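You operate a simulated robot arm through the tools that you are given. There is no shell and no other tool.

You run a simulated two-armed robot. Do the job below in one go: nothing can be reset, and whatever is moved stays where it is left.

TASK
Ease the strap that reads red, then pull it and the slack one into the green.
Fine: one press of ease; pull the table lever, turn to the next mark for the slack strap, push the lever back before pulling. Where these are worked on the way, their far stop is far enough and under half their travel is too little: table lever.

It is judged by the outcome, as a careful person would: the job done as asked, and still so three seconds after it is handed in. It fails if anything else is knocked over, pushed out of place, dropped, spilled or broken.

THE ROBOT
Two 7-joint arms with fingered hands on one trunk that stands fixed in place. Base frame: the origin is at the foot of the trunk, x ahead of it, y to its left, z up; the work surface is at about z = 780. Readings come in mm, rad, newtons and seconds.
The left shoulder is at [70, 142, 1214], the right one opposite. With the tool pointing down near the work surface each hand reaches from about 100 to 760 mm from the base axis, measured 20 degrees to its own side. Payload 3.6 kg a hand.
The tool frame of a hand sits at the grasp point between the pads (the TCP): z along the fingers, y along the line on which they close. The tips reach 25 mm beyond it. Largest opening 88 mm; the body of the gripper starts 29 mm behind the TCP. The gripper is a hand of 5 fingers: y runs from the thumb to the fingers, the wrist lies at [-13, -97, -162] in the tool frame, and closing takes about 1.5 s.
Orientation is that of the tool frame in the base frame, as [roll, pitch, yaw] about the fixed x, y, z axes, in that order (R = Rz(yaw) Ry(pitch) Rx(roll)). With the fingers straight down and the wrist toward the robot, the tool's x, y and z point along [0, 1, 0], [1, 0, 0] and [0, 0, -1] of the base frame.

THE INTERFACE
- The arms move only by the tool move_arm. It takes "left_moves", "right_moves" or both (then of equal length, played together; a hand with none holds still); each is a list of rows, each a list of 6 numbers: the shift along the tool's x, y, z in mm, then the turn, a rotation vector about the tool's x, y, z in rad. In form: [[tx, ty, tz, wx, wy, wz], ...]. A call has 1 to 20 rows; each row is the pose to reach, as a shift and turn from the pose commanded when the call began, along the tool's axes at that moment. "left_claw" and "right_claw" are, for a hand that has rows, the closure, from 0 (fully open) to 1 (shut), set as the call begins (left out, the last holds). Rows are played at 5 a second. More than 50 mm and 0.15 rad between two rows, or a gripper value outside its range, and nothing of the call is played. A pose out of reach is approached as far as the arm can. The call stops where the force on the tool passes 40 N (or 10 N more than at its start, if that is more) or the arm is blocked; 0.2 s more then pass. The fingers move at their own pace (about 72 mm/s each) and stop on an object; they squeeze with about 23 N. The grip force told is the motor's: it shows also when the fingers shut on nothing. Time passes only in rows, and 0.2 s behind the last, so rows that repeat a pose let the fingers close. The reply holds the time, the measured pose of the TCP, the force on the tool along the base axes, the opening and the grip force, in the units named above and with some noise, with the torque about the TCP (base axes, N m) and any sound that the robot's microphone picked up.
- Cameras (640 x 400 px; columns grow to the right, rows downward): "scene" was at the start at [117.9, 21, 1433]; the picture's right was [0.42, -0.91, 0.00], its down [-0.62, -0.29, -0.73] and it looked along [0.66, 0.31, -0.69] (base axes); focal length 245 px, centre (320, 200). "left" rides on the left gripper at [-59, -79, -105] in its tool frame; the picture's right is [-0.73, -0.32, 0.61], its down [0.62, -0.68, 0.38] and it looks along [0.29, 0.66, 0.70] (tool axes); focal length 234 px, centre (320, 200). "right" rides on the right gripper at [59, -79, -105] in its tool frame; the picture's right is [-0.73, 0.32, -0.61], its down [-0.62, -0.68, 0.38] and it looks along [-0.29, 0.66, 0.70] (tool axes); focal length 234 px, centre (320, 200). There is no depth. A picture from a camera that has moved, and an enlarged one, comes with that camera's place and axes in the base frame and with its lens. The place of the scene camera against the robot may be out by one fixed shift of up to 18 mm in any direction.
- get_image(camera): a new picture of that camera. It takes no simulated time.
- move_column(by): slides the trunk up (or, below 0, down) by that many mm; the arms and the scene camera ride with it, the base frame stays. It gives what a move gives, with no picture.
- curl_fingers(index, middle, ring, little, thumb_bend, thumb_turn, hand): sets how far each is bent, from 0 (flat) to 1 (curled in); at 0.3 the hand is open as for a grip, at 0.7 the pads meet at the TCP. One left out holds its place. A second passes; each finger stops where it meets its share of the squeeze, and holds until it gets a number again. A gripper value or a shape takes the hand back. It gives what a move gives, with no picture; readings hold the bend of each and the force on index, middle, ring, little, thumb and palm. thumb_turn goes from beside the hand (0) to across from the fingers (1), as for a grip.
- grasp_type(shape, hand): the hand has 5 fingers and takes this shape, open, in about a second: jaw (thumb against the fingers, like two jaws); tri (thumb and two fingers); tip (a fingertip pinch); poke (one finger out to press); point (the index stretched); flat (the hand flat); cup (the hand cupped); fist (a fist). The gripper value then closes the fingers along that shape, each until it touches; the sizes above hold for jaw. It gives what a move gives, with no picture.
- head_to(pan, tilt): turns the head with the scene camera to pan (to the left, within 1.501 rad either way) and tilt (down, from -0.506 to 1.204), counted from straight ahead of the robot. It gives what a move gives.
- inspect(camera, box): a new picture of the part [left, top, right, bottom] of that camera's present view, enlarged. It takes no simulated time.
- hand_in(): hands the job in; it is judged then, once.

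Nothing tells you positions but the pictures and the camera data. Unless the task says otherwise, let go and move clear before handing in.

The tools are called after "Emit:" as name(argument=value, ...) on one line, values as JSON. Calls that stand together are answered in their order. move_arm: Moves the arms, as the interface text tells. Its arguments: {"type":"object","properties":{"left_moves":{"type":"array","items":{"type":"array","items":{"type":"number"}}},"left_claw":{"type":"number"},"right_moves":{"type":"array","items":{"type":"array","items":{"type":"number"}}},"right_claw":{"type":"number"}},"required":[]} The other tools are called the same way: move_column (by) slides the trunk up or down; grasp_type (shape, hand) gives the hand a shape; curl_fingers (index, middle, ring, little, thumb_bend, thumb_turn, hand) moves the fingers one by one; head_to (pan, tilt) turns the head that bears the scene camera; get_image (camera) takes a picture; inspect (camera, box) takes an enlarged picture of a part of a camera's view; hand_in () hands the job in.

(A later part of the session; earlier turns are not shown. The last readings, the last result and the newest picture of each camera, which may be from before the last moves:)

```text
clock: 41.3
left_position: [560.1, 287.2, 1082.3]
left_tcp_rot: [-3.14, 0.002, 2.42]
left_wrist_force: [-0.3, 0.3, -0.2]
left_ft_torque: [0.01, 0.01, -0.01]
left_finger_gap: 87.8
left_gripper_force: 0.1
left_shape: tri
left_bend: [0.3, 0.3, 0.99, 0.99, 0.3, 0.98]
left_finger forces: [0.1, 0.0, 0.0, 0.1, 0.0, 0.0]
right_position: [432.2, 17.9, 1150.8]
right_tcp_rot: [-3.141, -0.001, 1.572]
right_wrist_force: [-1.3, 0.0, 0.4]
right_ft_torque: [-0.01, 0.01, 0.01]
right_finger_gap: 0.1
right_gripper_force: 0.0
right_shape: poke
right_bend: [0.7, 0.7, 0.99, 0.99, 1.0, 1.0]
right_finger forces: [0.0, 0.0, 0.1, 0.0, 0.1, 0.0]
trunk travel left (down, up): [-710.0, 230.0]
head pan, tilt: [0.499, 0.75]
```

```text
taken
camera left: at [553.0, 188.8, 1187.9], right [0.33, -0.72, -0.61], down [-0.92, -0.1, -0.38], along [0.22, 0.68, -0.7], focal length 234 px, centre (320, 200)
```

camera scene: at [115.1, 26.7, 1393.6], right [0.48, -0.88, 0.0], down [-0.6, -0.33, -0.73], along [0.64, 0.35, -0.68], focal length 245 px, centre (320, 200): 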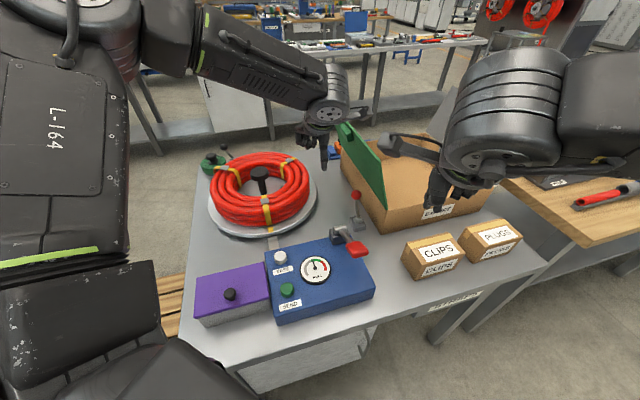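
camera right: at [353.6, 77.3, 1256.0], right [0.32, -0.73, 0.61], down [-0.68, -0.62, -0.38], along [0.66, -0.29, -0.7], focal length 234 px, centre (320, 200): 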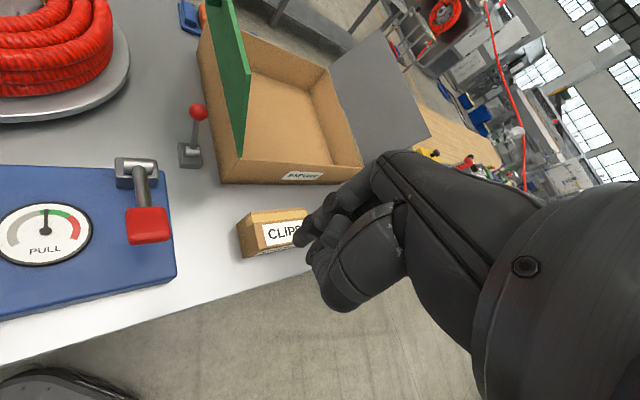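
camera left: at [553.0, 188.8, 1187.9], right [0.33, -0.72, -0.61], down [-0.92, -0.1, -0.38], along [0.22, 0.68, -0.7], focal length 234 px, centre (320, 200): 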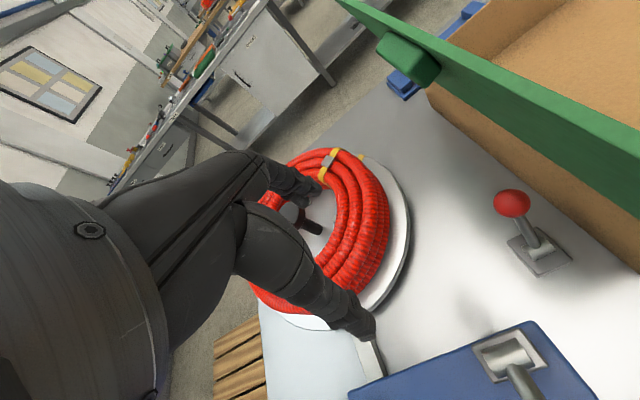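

I see the red ball clearly at about (668, 213, 890) with the lid to its right. Now I tilt the hand and bring it to a stand-off up and to the left of the ball.

Emit:
move_arm(left_moves=[[-10, 2, 10, 0, -0.14, 0], [-22, 4, 28, 0, -0.28, 0], [-36, 6, 48, 0, -0.42, 0], [-50, 8, 68, 0, -0.56, 0], [-64, 10, 88, 0, -0.7, 0], [-64, 10, 88, 0, -0.7, 0]])

Emit:
get_image(camera="scene")

Emit:
get_image(camera="left")

Emit:
get_image(camera="right")

```text
clock: 42.7
left_position: [614.7, 252.8, 992.9]
left_tcp_rot: [3.141, 0.702, 2.417]
left_wrist_force: [0.3, -0.6, 1.1]
left_ft_torque: [0.01, 0.01, 0.0]
left_finger_gap: 88.1
left_gripper_force: 0.1
left_shape: tri
left_bend: [0.3, 0.3, 0.99, 0.99, 0.3, 0.98]
left_finger forces: [0.0, 0.0, 0.0, 0.0, 0.1, 0.1]
right_position: [433.4, 17.2, 1150.3]
right_tcp_rot: [3.141, 0.001, 1.57]
right_wrist_force: [1.1, 0.1, -0.2]
right_ft_torque: [0.05, 0.0, 0.04]
right_finger_gap: 0.1
right_gripper_force: 0.0
right_shape: poke
right_bend: [0.7, 0.7, 0.99, 0.99, 1.0, 1.0]
right_finger forces: [0.0, 0.0, 0.0, 0.0, 0.1, 0.0]
trunk travel left (down, up): [-710.0, 230.0]
head pan, tilt: [0.499, 0.75]
```

```text
taken
camera scene: at [115.5, 24.9, 1393.6], right [0.48, -0.88, 0.0], down [-0.6, -0.33, -0.73], along [0.64, 0.35, -0.68], focal length 245 px, centre (320, 200)
```

scene: 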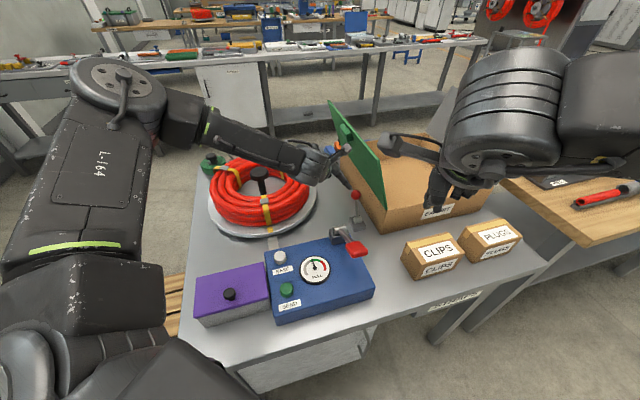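

```text
taken
camera left: at [546.3, 207.3, 1111.3], right [0.5, -0.87, 0.01], down [-0.62, -0.36, -0.7], along [0.61, 0.34, -0.72], focal length 234 px, centre (320, 200)
```

left: 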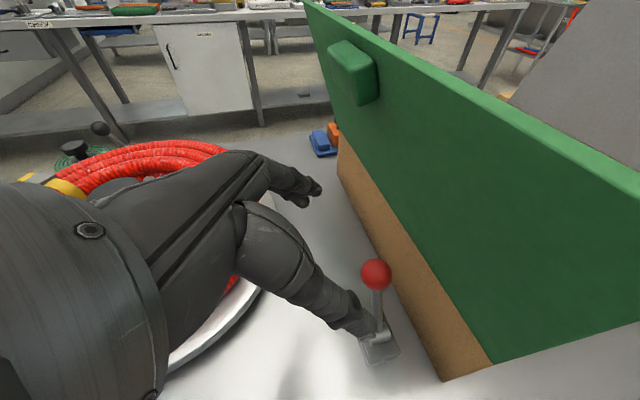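

```text
taken
camera right: at [353.0, 76.2, 1256.0], right [0.32, -0.73, 0.61], down [-0.68, -0.62, -0.38], along [0.66, -0.29, -0.7], focal length 234 px, centre (320, 200)
```

right: 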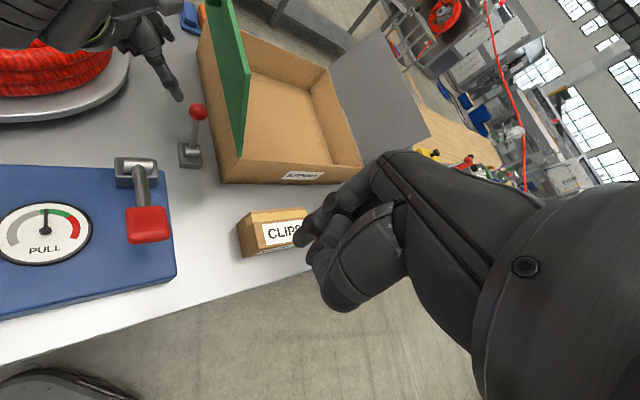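

The ball lies about 117 mm ahead of the TCP and nearly centred between thumb and fingers. I'll slide in along the fingers part-way and check.

Emit:
move_arm(left_moves=[[5, 2, 20, 0, 0, 0], [10, 4, 40, 0, 0, 0], [10, 4, 60, 0, 0, 0], [10, 4, 70, 0, 0, 0], [10, 4, 70, 0, 0, 0]])

Emit:
get_image(camera="left")

Emit:
inspect(camera="scene", box=[290, 120, 410, 250])

Emit:
inspect(camera="right", box=[100, 20, 300, 190])

```text
clock: 43.9
left_position: [641.5, 233.8, 939.7]
left_tcp_rot: [-3.139, 0.697, 2.42]
left_wrist_force: [-0.2, -0.1, 0.1]
left_ft_torque: [0.01, -0.01, -0.02]
left_finger_gap: 88.1
left_gripper_force: 0.1
left_shape: tri
left_bend: [0.3, 0.3, 0.99, 0.99, 0.3, 0.98]
left_finger forces: [0.1, 0.0, 0.1, 0.1, 0.1, 0.1]
left hand out of reach, approached as far as the arm can: row 4, 5
right_position: [434.9, 16.9, 1149.3]
right_tcp_rot: [-3.14, 0.0, 1.571]
right_wrist_force: [0.0, 1.2, 0.4]
right_ft_torque: [0.0, 0.02, 0.01]
right_finger_gap: 0.0
right_gripper_force: 0.0
right_shape: poke
right_bend: [0.7, 0.7, 0.99, 0.99, 1.0, 1.0]
right_finger forces: [0.0, 0.0, 0.0, 0.0, 0.1, 0.0]
trunk travel left (down, up): [-710.0, 230.0]
head pan, tilt: [0.499, 0.75]
```

```text
taken
camera left: at [573.4, 189.0, 1059.3], right [0.49, -0.87, 0.0], down [-0.63, -0.36, -0.69], along [0.6, 0.34, -0.72], focal length 234 px, centre (320, 200)
```

left: 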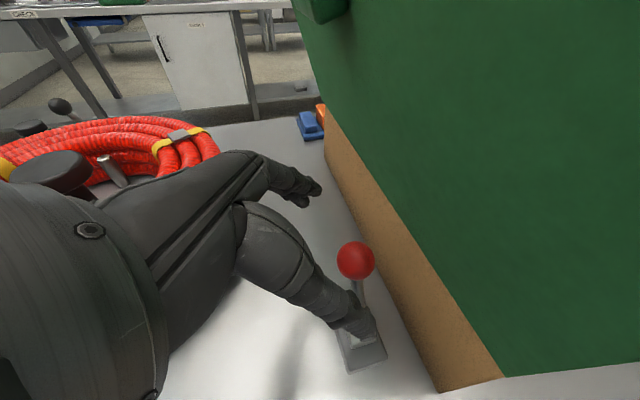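

```text
3.08 times, centred on (350, 185) of scene
camera zoom: at [115.9, 25.3, 1393.5], right [0.48, -0.88, 0.0], down [-0.6, -0.33, -0.73], along [0.64, 0.35, -0.68], focal length 753 px, centre (228, 246)
```

zoom: 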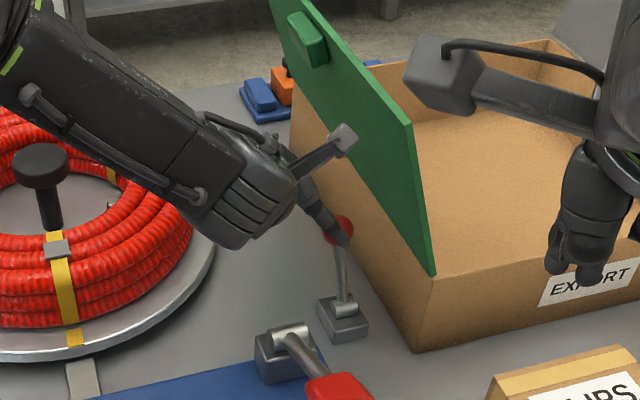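

```text
2.35 times, centred on (200, 105) of right
camera zoom: at [353.4, 76.5, 1255.9], right [0.32, -0.73, 0.61], down [-0.68, -0.62, -0.38], along [0.66, -0.29, -0.7], focal length 551 px, centre (602, 424)
```

zoom: 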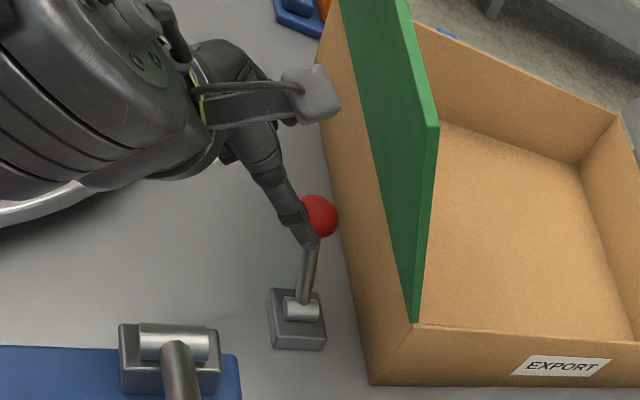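

The arm ran short about 40 mm before the ball because the strong tilt runs it into a limit. I'll back off, reduce the tilt, and try again.

Emit:
move_arm(left_moves=[[0, 0, -30, 0, 0, 0], [0, 0, -62, 0, 0, 0], [0, 0, -62, 0, 0.14, 0], [0, 0, -62, 0, 0.28, 0], [0, 0, -62, 0, 0.3, 0]])

Emit:
get_image(camera="left")

```text
clock: 45.1
left_position: [612.8, 260.9, 988.0]
left_tcp_rot: [-3.141, 0.4, 2.417]
left_wrist_force: [0.6, -0.8, -0.5]
left_ft_torque: [0.04, 0.02, -0.01]
left_finger_gap: 88.0
left_gripper_force: 0.1
left_shape: tri
left_bend: [0.3, 0.3, 0.99, 0.99, 0.3, 0.98]
left_finger forces: [0.1, 0.0, 0.1, 0.0, 0.0, 0.0]
right_position: [432.5, 18.8, 1151.0]
right_tcp_rot: [3.141, -0.001, 1.573]
right_wrist_force: [-0.2, 0.4, 0.0]
right_ft_torque: [0.01, -0.01, -0.02]
right_finger_gap: 0.1
right_gripper_force: 0.0
right_shape: poke
right_bend: [0.7, 0.7, 0.99, 0.99, 1.0, 1.0]
right_finger forces: [0.0, 0.0, 0.1, 0.0, 0.0, 0.0]
trunk travel left (down, up): [-710.0, 230.0]
head pan, tilt: [0.499, 0.75]
```

```text
taken
camera left: at [570.4, 192.4, 1108.4], right [0.46, -0.84, -0.28], down [-0.77, -0.23, -0.6], along [0.44, 0.49, -0.75], focal length 234 px, centre (320, 200)
```

left: 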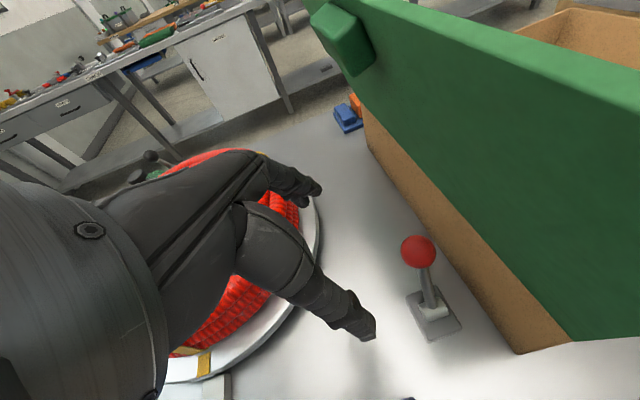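

Emit:
move_arm(left_moves=[[-12, 0, 15, 0, 0, 0], [-24, 0, 30, 0, 0, 0], [-24.8, -0.6, 50, 0, 0, 0], [-24.8, -0.6, 65, 0, 0, 0], [-24.8, -0.6, 65, 0, 0, 0]])

Emit:
get_image(camera="left")

Emit:
inspect(camera="right", box=[100, 20, 300, 190])

Emit:
inspect(camera="scene", box=[290, 120, 410, 250])

```text
clock: 46.3
left_position: [634.4, 239.4, 949.2]
left_tcp_rot: [3.142, 0.4, 2.417]
left_wrist_force: [-0.6, -0.3, 0.2]
left_ft_torque: [-0.01, 0.0, 0.03]
left_finger_gap: 88.1
left_gripper_force: 0.0
left_shape: tri
left_bend: [0.3, 0.3, 0.99, 0.99, 0.3, 0.98]
left_finger forces: [0.1, 0.1, 0.0, 0.0, 0.1, 0.0]
left hand out of reach, approached as far as the arm can: row 3, 4, 5
right_position: [432.9, 18.5, 1150.8]
right_tcp_rot: [-3.141, 0.001, 1.572]
right_wrist_force: [-0.1, -0.2, -0.1]
right_ft_torque: [0.02, 0.02, 0.01]
right_finger_gap: 0.0
right_gripper_force: 0.1
right_shape: poke
right_bend: [0.7, 0.7, 0.99, 0.99, 1.0, 1.0]
right_finger forces: [0.1, 0.0, 0.0, 0.0, 0.0, 0.0]
trunk travel left (down, up): [-710.0, 230.0]
head pan, tilt: [0.499, 0.75]
```

```text
taken
camera left: at [592.7, 169.7, 1069.5], right [0.46, -0.84, -0.28], down [-0.77, -0.23, -0.6], along [0.44, 0.49, -0.75], focal length 234 px, centre (320, 200)
```

left: 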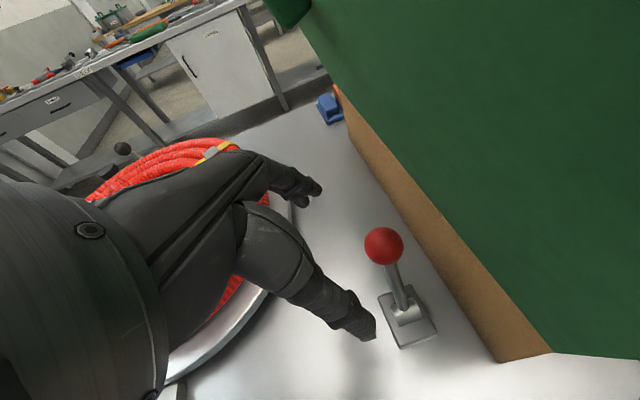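

```text
2.35 times, centred on (200, 105) of right
camera zoom: at [353.6, 76.8, 1255.8], right [0.32, -0.73, 0.61], down [-0.68, -0.62, -0.38], along [0.66, -0.29, -0.7], focal length 551 px, centre (602, 424)
```

zoom: 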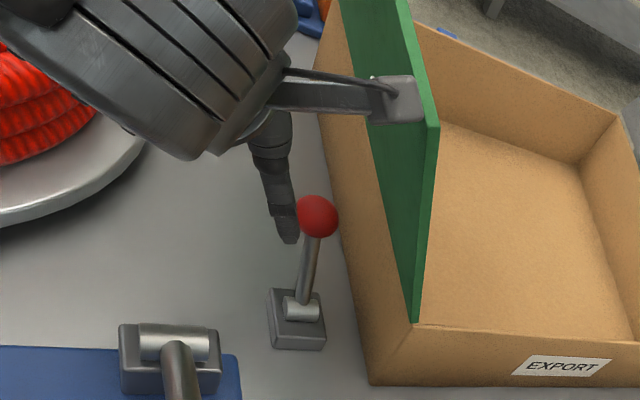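

```text
3.08 times, centred on (350, 185) of scene
camera zoom: at [116.1, 25.6, 1393.5], right [0.48, -0.88, 0.0], down [-0.6, -0.33, -0.73], along [0.64, 0.35, -0.68], focal length 753 px, centre (228, 246)
```

zoom: 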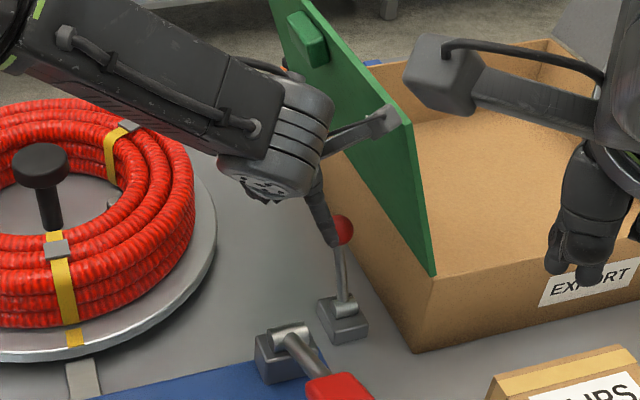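

The arm is still short and the wrist camera housing is getting close to the lid, so this yaw doesn't suit. I'll back out, return the hand to its plain yaw with a mild tilt, and work the ball with the poking fingers from behind instead.

Emit:
move_arm(left_moves=[[10, 0, -30, 0, 0, 0], [25, 0, -60, 0, 0, 0], [40, 0, -95, 0, 0, 0], [40, 0, -95, 0, 0.13, 0], [40, 0, -95, 0, 0.26, 0], [40, 0, -95, 0, 0.4, 0], [40, 0, -95, 0, 0.4, 0]])

Emit:
move_arm(left_moves=[[0, 0, 0, 0, 0, 0.14], [0, 0, 0, 0, 0, 0.28], [0, 0, 0, 0, 0, 0.42], [0, 0, 0, 0, 0, 0.56], [0, 0, 0, 0, 0, 0.7], [0, 0, 0, 0, 0, 0.8465], [0, 0, 0, 0, 0, 0.8465]])

Emit:
grasp_type(shape="poke", hand="left")

Emit:
get_image(camera="left")

Emit:
get_image(camera="scene")

```text
clock: 47.9
left_position: [578.4, 289.1, 1021.7]
left_tcp_rot: [-3.141, -0.002, 2.417]
left_wrist_force: [0.4, 0.7, -0.8]
left_ft_torque: [0.02, -0.04, -0.04]
left_finger_gap: 87.9
left_gripper_force: 0.0
left_shape: tri
left_bend: [0.3, 0.3, 0.99, 0.99, 0.3, 0.98]
left_finger forces: [0.0, 0.0, 0.1, 0.0, 0.0, 0.0]
right_position: [434.6, 18.4, 1149.4]
right_tcp_rot: [3.142, 0.001, 1.57]
right_wrist_force: [0.1, -0.4, 0.0]
right_ft_torque: [0.01, 0.02, 0.0]
right_finger_gap: 0.3
right_gripper_force: 0.0
right_shape: poke
right_bend: [0.7, 0.7, 0.99, 0.99, 1.0, 1.0]
right_finger forces: [0.0, 0.1, 0.0, 0.0, 0.0, 0.0]
trunk travel left (down, up): [-710.0, 230.0]
head pan, tilt: [0.499, 0.75]
```

```text
clock: 49.5
left_position: [578.2, 286.4, 1022.0]
left_tcp_rot: [3.141, -0.001, 1.568]
left_wrist_force: [1.0, -0.5, 0.3]
left_ft_torque: [0.01, 0.0, -0.05]
left_finger_gap: 88.0
left_gripper_force: 0.0
left_shape: tri
left_bend: [0.3, 0.3, 0.99, 0.99, 0.3, 0.98]
left_finger forces: [0.0, 0.0, 0.1, 0.1, 0.0, 0.1]
right_position: [434.0, 18.6, 1150.1]
right_tcp_rot: [-3.141, 0.0, 1.571]
right_wrist_force: [-0.1, 0.5, 1.3]
right_ft_torque: [-0.02, 0.04, 0.01]
right_finger_gap: 0.1
right_gripper_force: 0.1
right_shape: poke
right_bend: [0.7, 0.7, 0.99, 0.99, 1.0, 1.0]
right_finger forces: [0.0, 0.1, 0.0, 0.1, 0.0, 0.0]
trunk travel left (down, up): [-710.0, 230.0]
head pan, tilt: [0.499, 0.75]
```

```text
clock: 50.4
left_position: [579.5, 287.5, 1022.6]
left_tcp_rot: [-3.141, 0.001, 1.571]
left_wrist_force: [-0.2, 0.0, 0.1]
left_ft_torque: [0.01, 0.01, 0.01]
left_finger_gap: 0.0
left_gripper_force: 0.2
left_shape: poke
left_bend: [0.7, 0.7, 0.99, 0.99, 1.0, 1.0]
left_finger forces: [0.0, 0.0, 0.0, 0.0, 0.0, 0.0]
right_position: [432.6, 17.0, 1150.1]
right_tcp_rot: [-3.14, 0.001, 1.571]
right_wrist_force: [0.3, -1.2, -0.2]
right_ft_torque: [-0.05, -0.01, 0.02]
right_finger_gap: 0.1
right_gripper_force: 0.1
right_shape: poke
right_bend: [0.7, 0.7, 0.99, 0.99, 1.0, 1.0]
right_finger forces: [0.0, 0.0, 0.1, 0.1, 0.0, 0.0]
trunk travel left (down, up): [-710.0, 230.0]
head pan, tilt: [0.499, 0.75]
```

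```text
taken
camera left: at [500.5, 228.1, 1127.7], right [-0.32, -0.73, -0.61], down [-0.68, 0.62, -0.38], along [0.66, 0.29, -0.7], focal length 234 px, centre (320, 200)
```

left: 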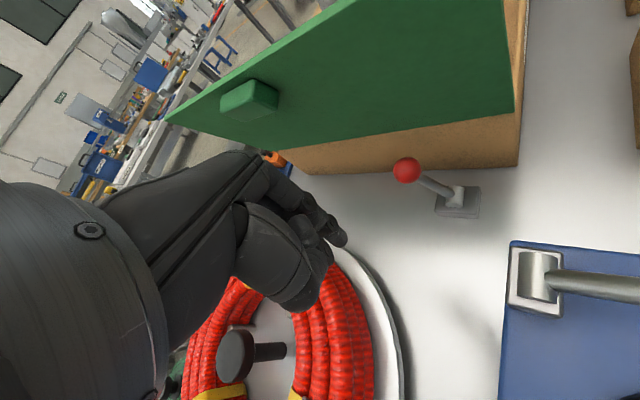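

```text
taken
camera scene: at [115.9, 25.7, 1393.5], right [0.48, -0.88, 0.0], down [-0.6, -0.33, -0.73], along [0.64, 0.35, -0.68], focal length 245 px, centre (320, 200)
```

scene: 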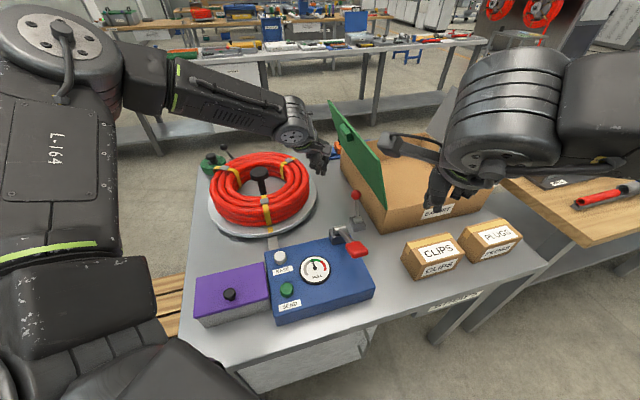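

Emit:
move_arm(left_moves=[[-2, 26, 0, 0, -0.1, 0], [-4, 52, 8, 0, -0.2, 0], [-8, 78, 20, 0, -0.3, 0], [-12, 105, 34, 0, -0.35, 0], [-12, 105, 34, 0, -0.35, 0]])

Emit:
get_image(camera="left")

Emit:
inspect(camera="scene", box=[290, 120, 410, 250])

Emit:
inspect(camera="right", box=[100, 20, 300, 190])

```text
clock: 51.6
left_position: [684.5, 276.5, 987.7]
left_tcp_rot: [3.139, 0.35, 1.573]
left_wrist_force: [0.2, -0.1, -0.4]
left_ft_torque: [0.02, -0.03, 0.0]
left_finger_gap: 0.0
left_gripper_force: 0.1
left_shape: poke
left_bend: [0.7, 0.7, 0.99, 0.99, 1.0, 1.0]
left_finger forces: [0.0, 0.1, 0.0, 0.0, 0.0, 0.1]
right_position: [431.9, 17.8, 1151.1]
right_tcp_rot: [3.141, -0.001, 1.57]
right_wrist_force: [-0.8, 0.8, 0.0]
right_ft_torque: [-0.03, -0.04, -0.01]
right_finger_gap: 0.0
right_gripper_force: 0.0
right_shape: poke
right_bend: [0.7, 0.7, 0.99, 0.99, 1.0, 1.0]
right_finger forces: [0.0, 0.0, 0.0, 0.0, 0.0, 0.1]
trunk travel left (down, up): [-710.0, 230.0]
head pan, tilt: [0.499, 0.75]
```

```text
taken
camera left: at [605.0, 256.3, 1105.7], right [-0.32, -0.89, -0.32], down [-0.68, 0.45, -0.58], along [0.66, 0.03, -0.75], focal length 234 px, centre (320, 200)
```

left: 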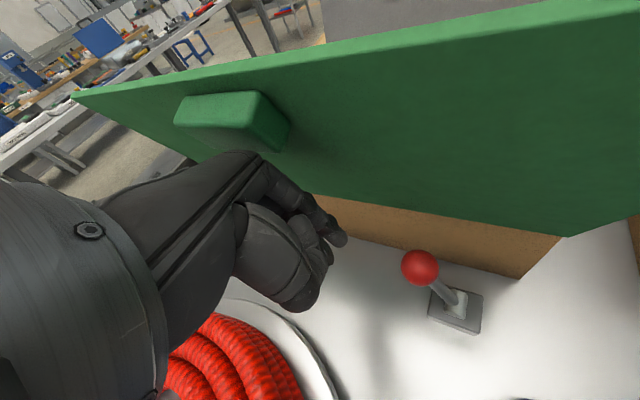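

```text
3.08 times, centred on (350, 185) of scene
camera zoom: at [115.0, 26.4, 1393.6], right [0.48, -0.88, 0.0], down [-0.6, -0.33, -0.73], along [0.64, 0.35, -0.68], focal length 753 px, centre (228, 246)
```

zoom: 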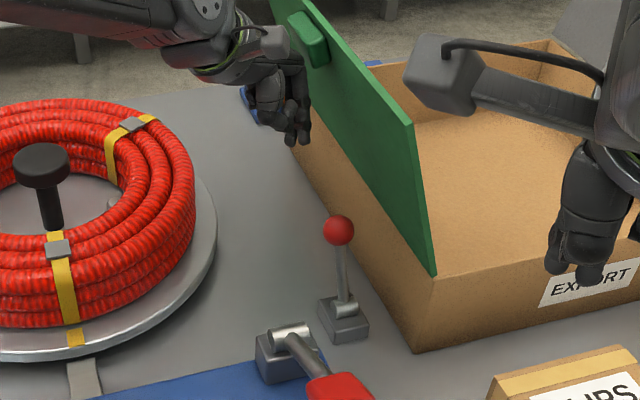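

```text
2.35 times, centred on (200, 105) of right
camera zoom: at [352.5, 77.5, 1256.1], right [0.32, -0.73, 0.61], down [-0.68, -0.62, -0.38], along [0.66, -0.29, -0.7], focal length 551 px, centre (602, 424)
```

zoom: 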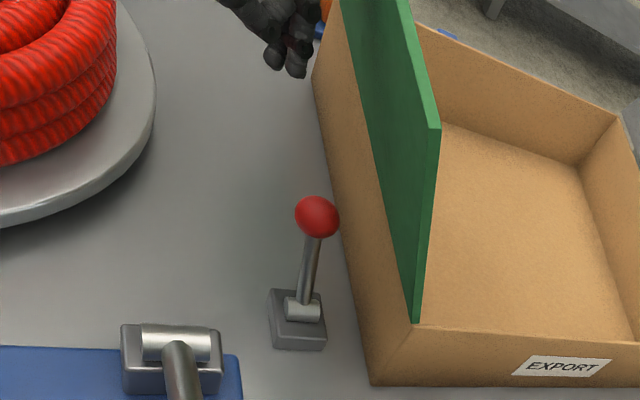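

The pose is reachable now and clear of the lid. Before descending behind the ball, I'll check how far the tucked thumb sits above the fingertips.

Emit:
inspect(camera="scene", box=[350, 110, 410, 180])

Emit:
inspect(camera="scene", box=[300, 120, 380, 180])

Emit:
inspect(camera="left", box=[220, 180, 380, 320])

Emit:
inspect(camera="right", box=[140, 0, 240, 60])

```text
5.71 times, centred on (380, 145) of scene
camera zoom: at [115.0, 26.4, 1393.6], right [0.48, -0.88, 0.0], down [-0.6, -0.33, -0.73], along [0.64, 0.35, -0.68], focal length 1398 px, centre (-23, 514)
```

zoom: 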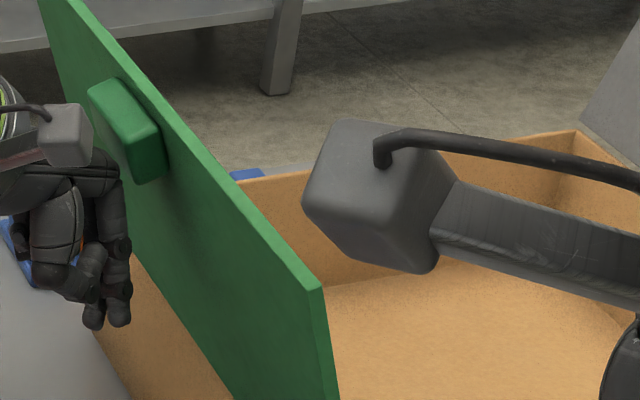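

```text
6.67 times, centred on (340, 150) of scene
camera zoom: at [115.0, 26.4, 1393.6], right [0.48, -0.88, 0.0], down [-0.6, -0.33, -0.73], along [0.64, 0.35, -0.68], focal length 1632 px, centre (187, 533)
```

zoom: 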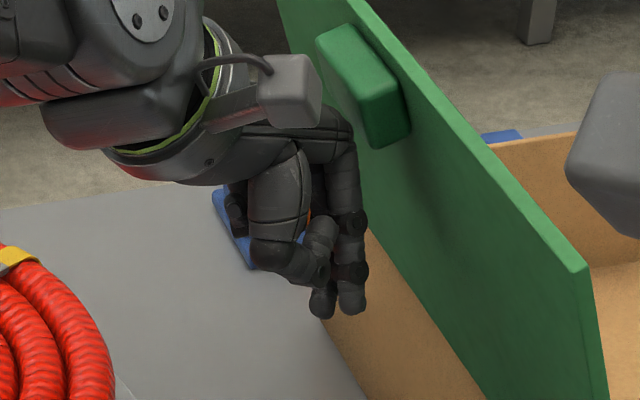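

```text
2.86 times, centred on (300, 250) of left
camera zoom: at [605.0, 256.3, 1105.7], right [-0.32, -0.89, -0.32], down [-0.68, 0.45, -0.58], along [0.66, 0.03, -0.75], focal length 669 px, centre (377, 57)
```

zoom: 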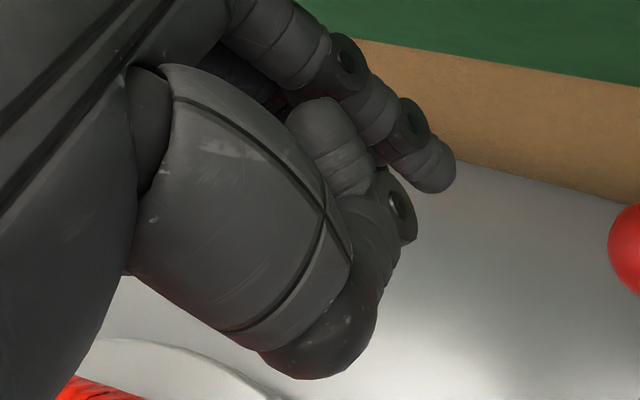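

```text
6.40 times, centred on (190, 30) of right
camera zoom: at [352.5, 77.5, 1256.1], right [0.32, -0.73, 0.61], down [-0.68, -0.62, -0.38], along [0.66, -0.29, -0.7], focal length 1499 px, centre (1152, 1288)
```

zoom: 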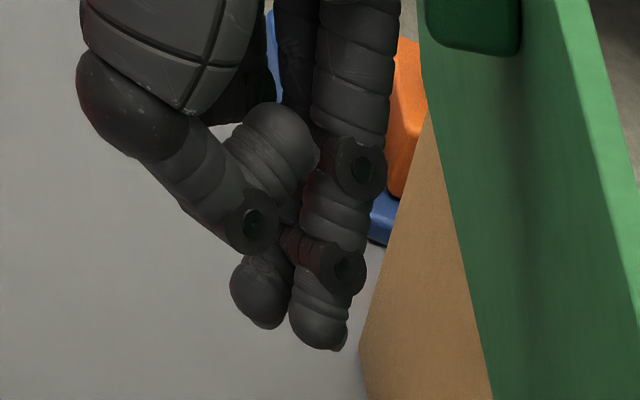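

The index finger's front is clear of the thumb, but the knuckle would pass close to the lid at this tilt. I'll add a bit more tilt and yaw while keeping up and to the left.

Emit:
move_arm(left_moves=[[8, -2, 8, -0.038, -0.083, -0.075], [16, -4, 16, -0.077, -0.167, -0.149], [22.7, -6.7, 24, -0.115, -0.25, -0.224], [22.7, -6.7, 24, -0.115, -0.25, -0.224]])

Emit:
get_image(camera="left")

Emit:
inspect(camera="right", box=[100, 0, 300, 170])

Emit:
inspect(camera="scene", box=[290, 120, 410, 250])

```text
clock: 52.6
left_position: [655.6, 321.1, 965.7]
left_tcp_rot: [3.141, 0.593, 1.823]
left_wrist_force: [-0.6, -0.4, 0.5]
left_ft_torque: [0.02, 0.0, -0.01]
left_finger_gap: 0.0
left_gripper_force: 0.0
left_shape: poke
left_bend: [0.7, 0.7, 0.99, 0.99, 1.0, 1.0]
left_finger forces: [0.0, 0.0, 0.0, 0.1, 0.0, 0.0]
left hand out of reach, approached as far as the arm can: row 2, 3
right_position: [433.5, 17.5, 1151.0]
right_tcp_rot: [3.141, 0.0, 1.571]
right_wrist_force: [1.2, 0.0, 0.1]
right_ft_torque: [0.0, -0.01, -0.02]
right_finger_gap: 0.0
right_gripper_force: 0.0
right_shape: poke
right_bend: [0.7, 0.7, 0.99, 0.99, 1.0, 1.0]
right_finger forces: [0.0, 0.0, 0.0, 0.0, 0.0, 0.0]
trunk travel left (down, up): [-710.0, 230.0]
head pan, tilt: [0.499, 0.75]
```

```text
taken
camera left: at [577.4, 309.5, 1085.7], right [-0.08, -0.99, -0.1], down [-0.74, 0.12, -0.67], along [0.67, 0.02, -0.74], focal length 234 px, centre (320, 200)
```

left: 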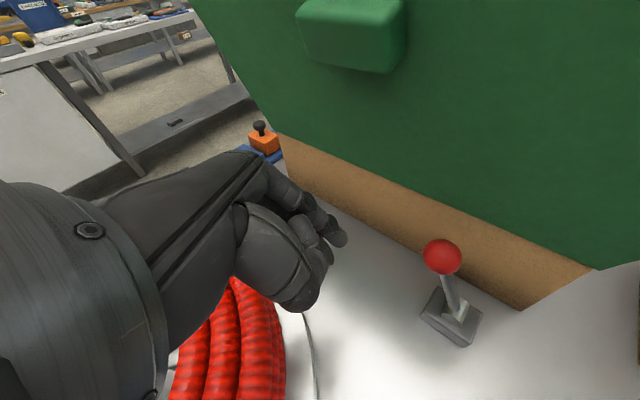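

```text
2.35 times, centred on (200, 85) of right
camera zoom: at [353.5, 76.5, 1255.8], right [0.32, -0.73, 0.61], down [-0.68, -0.62, -0.38], along [0.66, -0.29, -0.7], focal length 551 px, centre (602, 471)
```

zoom: 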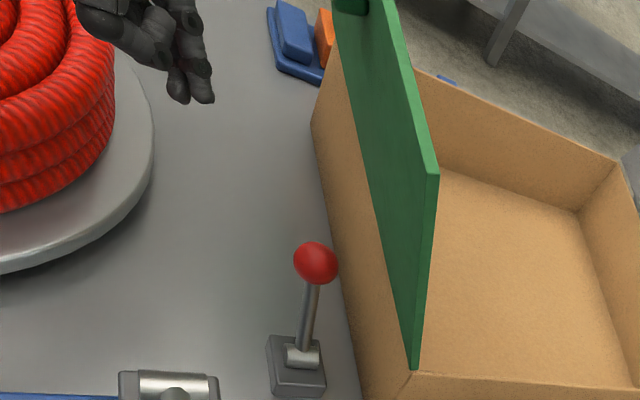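

```text
3.08 times, centred on (350, 185) of scene
camera zoom: at [116.0, 25.3, 1393.5], right [0.48, -0.88, 0.0], down [-0.6, -0.33, -0.73], along [0.64, 0.35, -0.68], focal length 753 px, centre (228, 246)
```

zoom: 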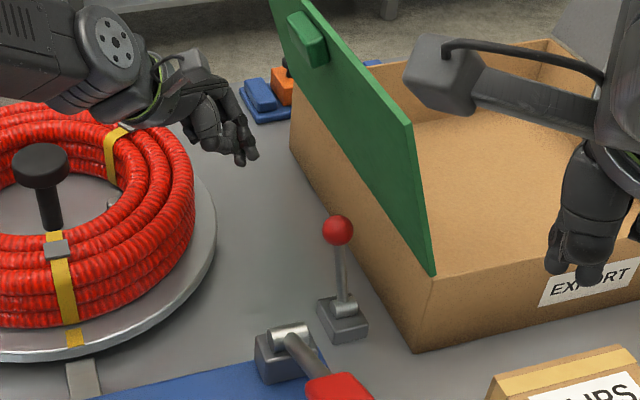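

That extra tilt pulls the arm off its target. The milder tilt worked, so I'll go back to it and come in low from the left, behind the lever rod where there is more room to the lid.

Emit:
move_arm(left_moves=[[-10, 4, -1, 0.038, 0.083, 0.075], [-21, 9, -1, 0.077, 0.167, 0.149], [-31.5, 13.6, -1.7, 0.115, 0.25, 0.224], [-31.5, 13.6, -1.7, 0.115, 0.25, 0.224]])

Emit:
get_image(camera="left")

```text
clock: 53.6
left_position: [681.9, 268.8, 983.5]
left_tcp_rot: [-3.141, 0.348, 1.571]
left_wrist_force: [0.0, 0.3, 0.2]
left_ft_torque: [0.02, 0.05, -0.03]
left_finger_gap: 0.0
left_gripper_force: 0.0
left_shape: poke
left_bend: [0.7, 0.7, 0.99, 0.99, 1.0, 1.0]
left_finger forces: [0.1, 0.0, 0.1, 0.0, 0.0, 0.0]
left hand out of reach, approached as far as the arm can: row 1, 2, 3, 4
right_position: [434.6, 18.1, 1150.7]
right_tcp_rot: [3.14, 0.001, 1.57]
right_wrist_force: [0.6, 0.0, -0.4]
right_ft_torque: [0.01, -0.01, 0.0]
right_finger_gap: 0.0
right_gripper_force: 0.0
right_shape: poke
right_bend: [0.7, 0.7, 0.99, 0.99, 1.0, 1.0]
right_finger forces: [0.1, 0.1, 0.0, 0.0, 0.0, 0.0]
trunk travel left (down, up): [-710.0, 230.0]
head pan, tilt: [0.499, 0.75]
```

```text
taken
camera left: at [603.9, 249.3, 1102.2], right [-0.32, -0.89, -0.32], down [-0.68, 0.45, -0.57], along [0.66, 0.03, -0.75], focal length 234 px, centre (320, 200)
```

left: 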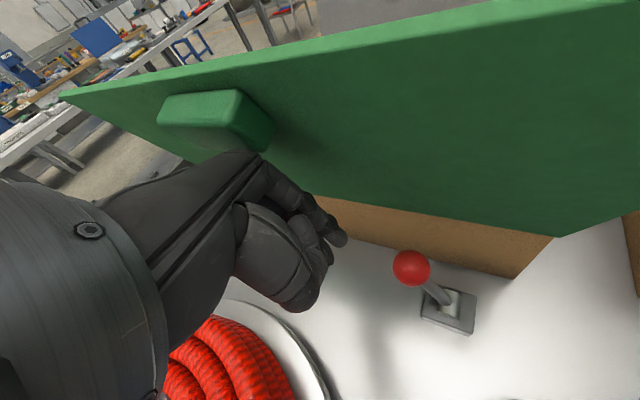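

The arm is running out of wrist bend with the trunk this low. I'll slide the hand left, away from the lid, and raise the trunk a bit so the forearm slopes down more.

Emit:
move_arm(left_moves=[[20, -12, -12, 0, 0, 0], [38.8, -25, -24.8, 0, 0, 0], [38.8, -25, -24.8, 0, 0, 0]])

Emit:
move_column(by=80)

Emit:
get_image(camera="scene")

Emit:
get_image(camera="left")

```text
clock: 54.4
left_position: [657.5, 314.8, 992.5]
left_tcp_rot: [3.141, 0.35, 1.571]
left_wrist_force: [0.2, 0.2, 0.3]
left_ft_torque: [0.01, 0.01, 0.0]
left_finger_gap: 0.0
left_gripper_force: 0.1
left_shape: poke
left_bend: [0.7, 0.7, 0.99, 0.99, 1.0, 1.0]
left_finger forces: [0.0, 0.0, 0.1, 0.0, 0.1, 0.0]
right_position: [433.8, 16.6, 1149.4]
right_tcp_rot: [3.14, 0.0, 1.571]
right_wrist_force: [0.3, 0.2, 0.2]
right_ft_torque: [0.02, 0.02, 0.04]
right_finger_gap: 0.0
right_gripper_force: 0.1
right_shape: poke
right_bend: [0.7, 0.7, 0.99, 0.99, 1.0, 1.0]
right_finger forces: [0.0, 0.1, 0.0, 0.1, 0.0, 0.1]
trunk travel left (down, up): [-710.0, 230.0]
head pan, tilt: [0.499, 0.75]
```

```text
clock: 55.6
left_position: [656.8, 315.1, 1074.0]
left_tcp_rot: [-3.14, 0.35, 1.571]
left_wrist_force: [-0.3, 0.7, 0.8]
left_ft_torque: [0.01, -0.01, -0.03]
left_finger_gap: 0.3
left_gripper_force: 0.0
left_shape: poke
left_bend: [0.7, 0.7, 0.99, 0.99, 1.0, 1.0]
left_finger forces: [0.0, 0.0, 0.0, 0.1, 0.0, 0.0]
right_position: [433.5, 17.2, 1231.2]
right_tcp_rot: [-3.141, 0.0, 1.571]
right_wrist_force: [0.5, -0.3, -0.2]
right_ft_torque: [0.03, 0.02, 0.0]
right_finger_gap: 0.2
right_gripper_force: 0.1
right_shape: poke
right_bend: [0.7, 0.7, 0.99, 0.99, 1.0, 1.0]
right_finger forces: [0.0, 0.0, 0.0, 0.1, 0.0, 0.0]
trunk travel left (down, up): [-790.0, 150.0]
head pan, tilt: [0.499, 0.75]
```

```text
taken
camera scene: at [116.1, 25.5, 1473.5], right [0.48, -0.88, 0.0], down [-0.6, -0.33, -0.73], along [0.64, 0.35, -0.68], focal length 245 px, centre (320, 200)
```

scene: 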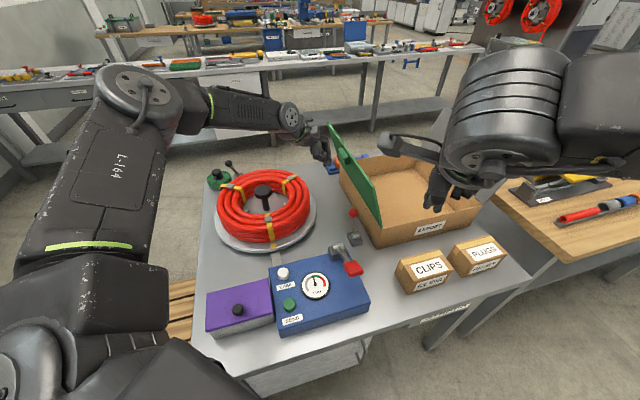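

```text
taken
camera left: at [579.0, 294.0, 1192.4], right [-0.32, -0.89, -0.32], down [-0.68, 0.45, -0.57], along [0.66, 0.03, -0.75], focal length 234 px, centre (320, 200)
```

left: 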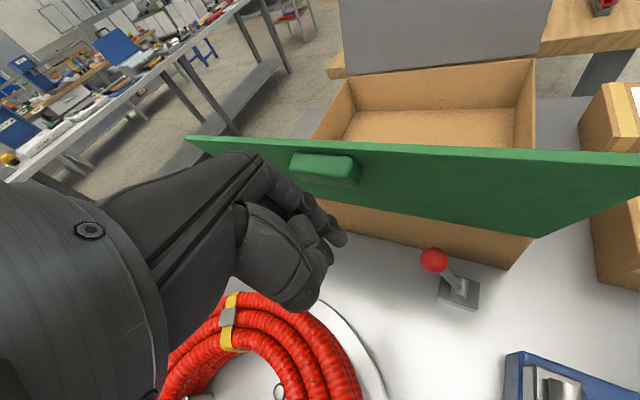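

Emit:
move_arm(left_moves=[[0, 0, 0, -0.038, -0.083, -0.075], [0, 0, 0, -0.077, -0.167, -0.149], [0, 0, 0, -0.115, -0.25, -0.224], [0, 0, 0, -0.115, -0.25, -0.224], [0, 0, 0, -0.115, -0.25, -0.224]])

```text
clock: 56.8
left_position: [657.2, 315.1, 1072.9]
left_tcp_rot: [3.141, 0.602, 1.821]
left_wrist_force: [0.6, 0.2, 0.0]
left_ft_torque: [-0.03, 0.0, 0.02]
left_finger_gap: 0.0
left_gripper_force: 0.1
left_shape: poke
left_bend: [0.7, 0.7, 0.99, 0.99, 1.0, 1.0]
left_finger forces: [0.1, 0.0, 0.0, 0.1, 0.0, 0.0]
right_position: [432.9, 16.9, 1230.7]
right_tcp_rot: [-3.141, -0.001, 1.57]
right_wrist_force: [-0.1, 1.3, 0.6]
right_ft_torque: [0.01, 0.02, 0.02]
right_finger_gap: 0.0
right_gripper_force: 0.1
right_shape: poke
right_bend: [0.7, 0.7, 0.99, 0.99, 1.0, 1.0]
right_finger forces: [0.0, 0.0, 0.1, 0.0, 0.0, 0.0]
trunk travel left (down, up): [-790.0, 150.0]
head pan, tilt: [0.499, 0.75]
```

Emit:
move_arm(left_moves=[[10, 3, 28, 0, 0, 0], [20, 6, 56, 0, 0, 0], [30, 10, 84, 0, 0, 0], [40.8, 13.2, 111.4, 0, 0, 0], [40.8, 13.2, 111.4, 0, 0, 0]])

Emit:
get_image(camera="left")

Emit:
inspect(camera="scene", box=[280, 110, 400, 250])

Emit:
get_image(camera="right")

```text
clock: 58.0
left_position: [635.9, 287.1, 1019.9]
left_tcp_rot: [-3.141, 0.6, 1.826]
left_wrist_force: [-0.5, -0.4, -0.7]
left_ft_torque: [-0.02, -0.01, 0.02]
left_finger_gap: 0.0
left_gripper_force: 0.1
left_shape: poke
left_bend: [0.7, 0.7, 0.99, 0.99, 1.0, 1.0]
left_finger forces: [0.0, 0.1, 0.0, 0.1, 0.0, 0.0]
left hand out of reach, approached as far as the arm can: row 2, 3, 4, 5
right_position: [433.3, 18.5, 1231.4]
right_tcp_rot: [-3.141, 0.0, 1.571]
right_wrist_force: [-0.5, 0.5, -0.3]
right_ft_torque: [-0.03, 0.04, 0.02]
right_finger_gap: 0.1
right_gripper_force: 0.1
right_shape: poke
right_bend: [0.7, 0.7, 0.99, 0.99, 1.0, 1.0]
right_finger forces: [0.1, 0.0, 0.1, 0.0, 0.1, 0.0]
trunk travel left (down, up): [-790.0, 150.0]
head pan, tilt: [0.499, 0.75]
```

```text
taken
camera left: at [557.8, 276.3, 1139.9], right [-0.08, -0.99, -0.09], down [-0.73, 0.12, -0.67], along [0.67, 0.02, -0.74], focal length 234 px, centre (320, 200)
```

left: 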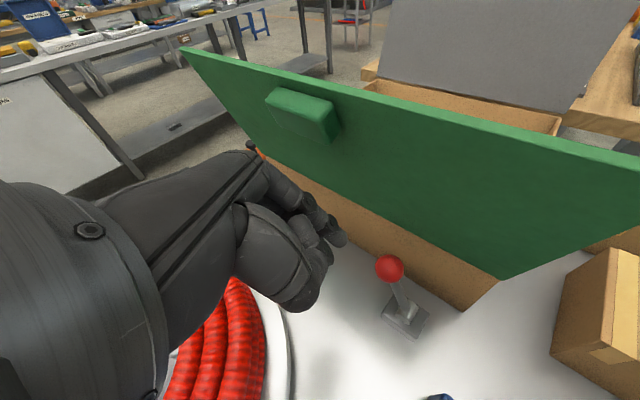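

```text
2.86 times, centred on (340, 180) of scene
camera zoom: at [115.8, 26.0, 1473.5], right [0.48, -0.88, 0.0], down [-0.6, -0.33, -0.73], along [0.64, 0.35, -0.68], focal length 699 px, centre (263, 257)
```

zoom: 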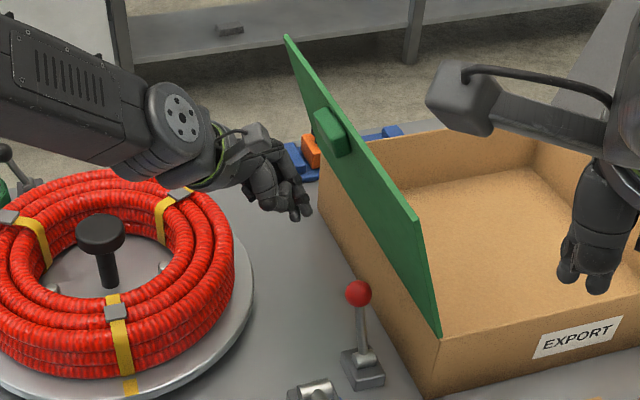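

```text
taken
camera right: at [353.3, 77.2, 1335.8], right [0.32, -0.73, 0.61], down [-0.68, -0.62, -0.38], along [0.66, -0.29, -0.7], focal length 234 px, centre (320, 200)
```

right: 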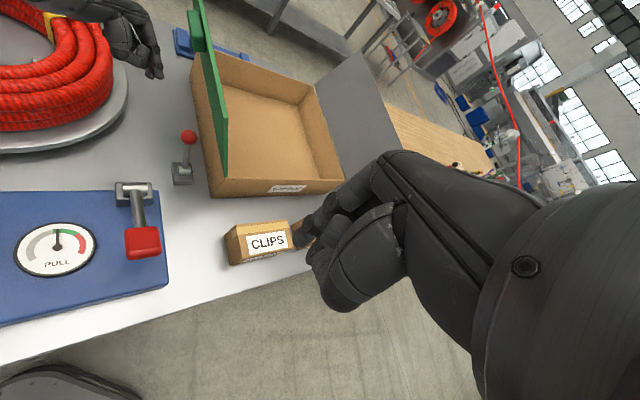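

Emit:
move_arm(left_moves=[[0, 0, 0, 0, 0.12, 0], [0, 0, 0, 0, 0.25, 0], [0, 0, 0, 0, 0.25, 0]])

```text
clock: 58.8
left_position: [633.9, 281.7, 1018.7]
left_tcp_rot: [-3.119, 0.4, 1.818]
left_wrist_force: [-0.5, 0.0, -0.4]
left_ft_torque: [0.02, 0.02, -0.01]
left_finger_gap: 0.1
left_gripper_force: 0.1
left_shape: poke
left_bend: [0.7, 0.7, 0.99, 0.99, 1.0, 1.0]
left_finger forces: [0.0, 0.0, 0.0, 0.0, 0.0, 0.1]
left hand out of reach, approached as far as the arm can: row 2, 3
right_position: [432.4, 17.6, 1229.8]
right_tcp_rot: [-3.141, 0.0, 1.572]
right_wrist_force: [-0.4, -0.1, -0.5]
right_ft_torque: [-0.01, -0.03, 0.0]
right_finger_gap: 0.0
right_gripper_force: 0.0
right_shape: poke
right_bend: [0.7, 0.7, 0.99, 0.99, 1.0, 1.0]
right_finger forces: [0.1, 0.1, 0.1, 0.0, 0.0, 0.0]
trunk travel left (down, up): [-790.0, 150.0]
head pan, tilt: [0.499, 0.75]
```

The arm seems to be wound into an awkward elbow posture. I'll return the hand to a neutral pose on the left and re-approach from there.

Emit:
move_arm(left_moves=[[20, -10, -20, 0, 0.1, 0.06], [40, -30, -40, 0, 0.2, 0.12], [55, -60, -55, 0, 0.3, 0.18], [70, -90, -60, 0, 0.4, 0.25], [85, -130, -60, 0, 0.4, 0.25], [100, -170, -60, 0, 0.4, 0.25], [100, -170, -60, 0, 0.4, 0.25]])

Emit:
get_image(camera="scene")

```text
clock: 60.4
left_position: [443.8, 351.3, 1038.2]
left_tcp_rot: [3.115, -0.001, 1.567]
left_wrist_force: [-0.1, 0.4, 0.2]
left_ft_torque: [0.01, 0.02, 0.05]
left_finger_gap: 0.0
left_gripper_force: 0.0
left_shape: poke
left_bend: [0.7, 0.7, 0.99, 0.99, 1.0, 1.0]
left_finger forces: [0.1, 0.0, 0.0, 0.0, 0.1, 0.1]
right_position: [435.0, 17.3, 1230.2]
right_tcp_rot: [-3.14, -0.001, 1.572]
right_wrist_force: [0.6, 0.2, -0.7]
right_ft_torque: [0.02, 0.04, -0.02]
right_finger_gap: 0.0
right_gripper_force: 0.1
right_shape: poke
right_bend: [0.7, 0.7, 0.99, 0.99, 1.0, 1.0]
right_finger forces: [0.0, 0.1, 0.1, 0.0, 0.0, 0.1]
trunk travel left (down, up): [-790.0, 150.0]
head pan, tilt: [0.499, 0.75]
```

```text
taken
camera scene: at [117.3, 24.6, 1473.4], right [0.48, -0.88, 0.0], down [-0.6, -0.33, -0.73], along [0.64, 0.35, -0.68], focal length 245 px, centre (320, 200)
```

scene: 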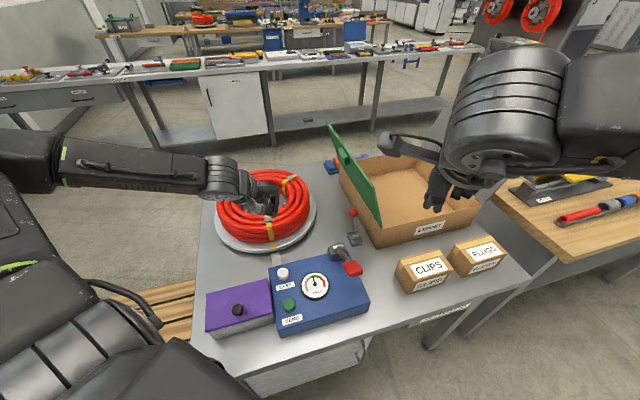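

Emit:
move_arm(left_moves=[[-8, 40, 5, 0.027, 0, 0], [-18, 80, 15, 0.027, 0, 0], [-28, 120, 35, 0.027, 0, 0], [-40, 160, 58, 0.027, 0, 0], [-51, 196, 78, 0.027, 0, 0], [-51, 196, 78, 0.027, 0, 0]])

Emit:
get_image(camera="scene")

```text
clock: 61.8
left_position: [626.7, 307.6, 974.3]
left_tcp_rot: [3.14, 0.0, 1.566]
left_wrist_force: [-0.5, 0.0, 0.5]
left_ft_torque: [-0.02, 0.0, 0.03]
left_finger_gap: 0.0
left_gripper_force: 0.1
left_shape: poke
left_bend: [0.7, 0.7, 0.99, 0.99, 1.0, 1.0]
left_finger forces: [0.0, 0.0, 0.0, 0.0, 0.0, 0.0]
left hand out of reach, approached as far as the arm can: row 5, 6
right_position: [431.5, 18.7, 1231.2]
right_tcp_rot: [3.14, -0.001, 1.572]
right_wrist_force: [-0.1, -0.7, -0.7]
right_ft_torque: [-0.03, 0.01, 0.0]
right_finger_gap: 0.1
right_gripper_force: 0.1
right_shape: poke
right_bend: [0.7, 0.7, 0.99, 0.99, 1.0, 1.0]
right_finger forces: [0.0, 0.1, 0.0, 0.0, 0.0, 0.0]
trunk travel left (down, up): [-790.0, 150.0]
head pan, tilt: [0.499, 0.75]
```

```text
taken
camera scene: at [114.0, 26.8, 1473.7], right [0.48, -0.88, 0.0], down [-0.6, -0.33, -0.73], along [0.64, 0.35, -0.68], focal length 245 px, centre (320, 200)
```

scene: 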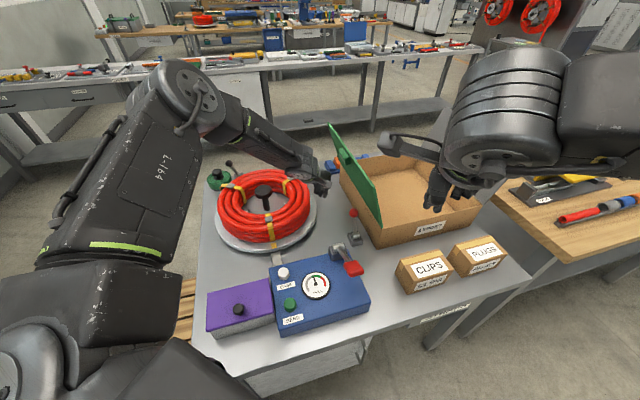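

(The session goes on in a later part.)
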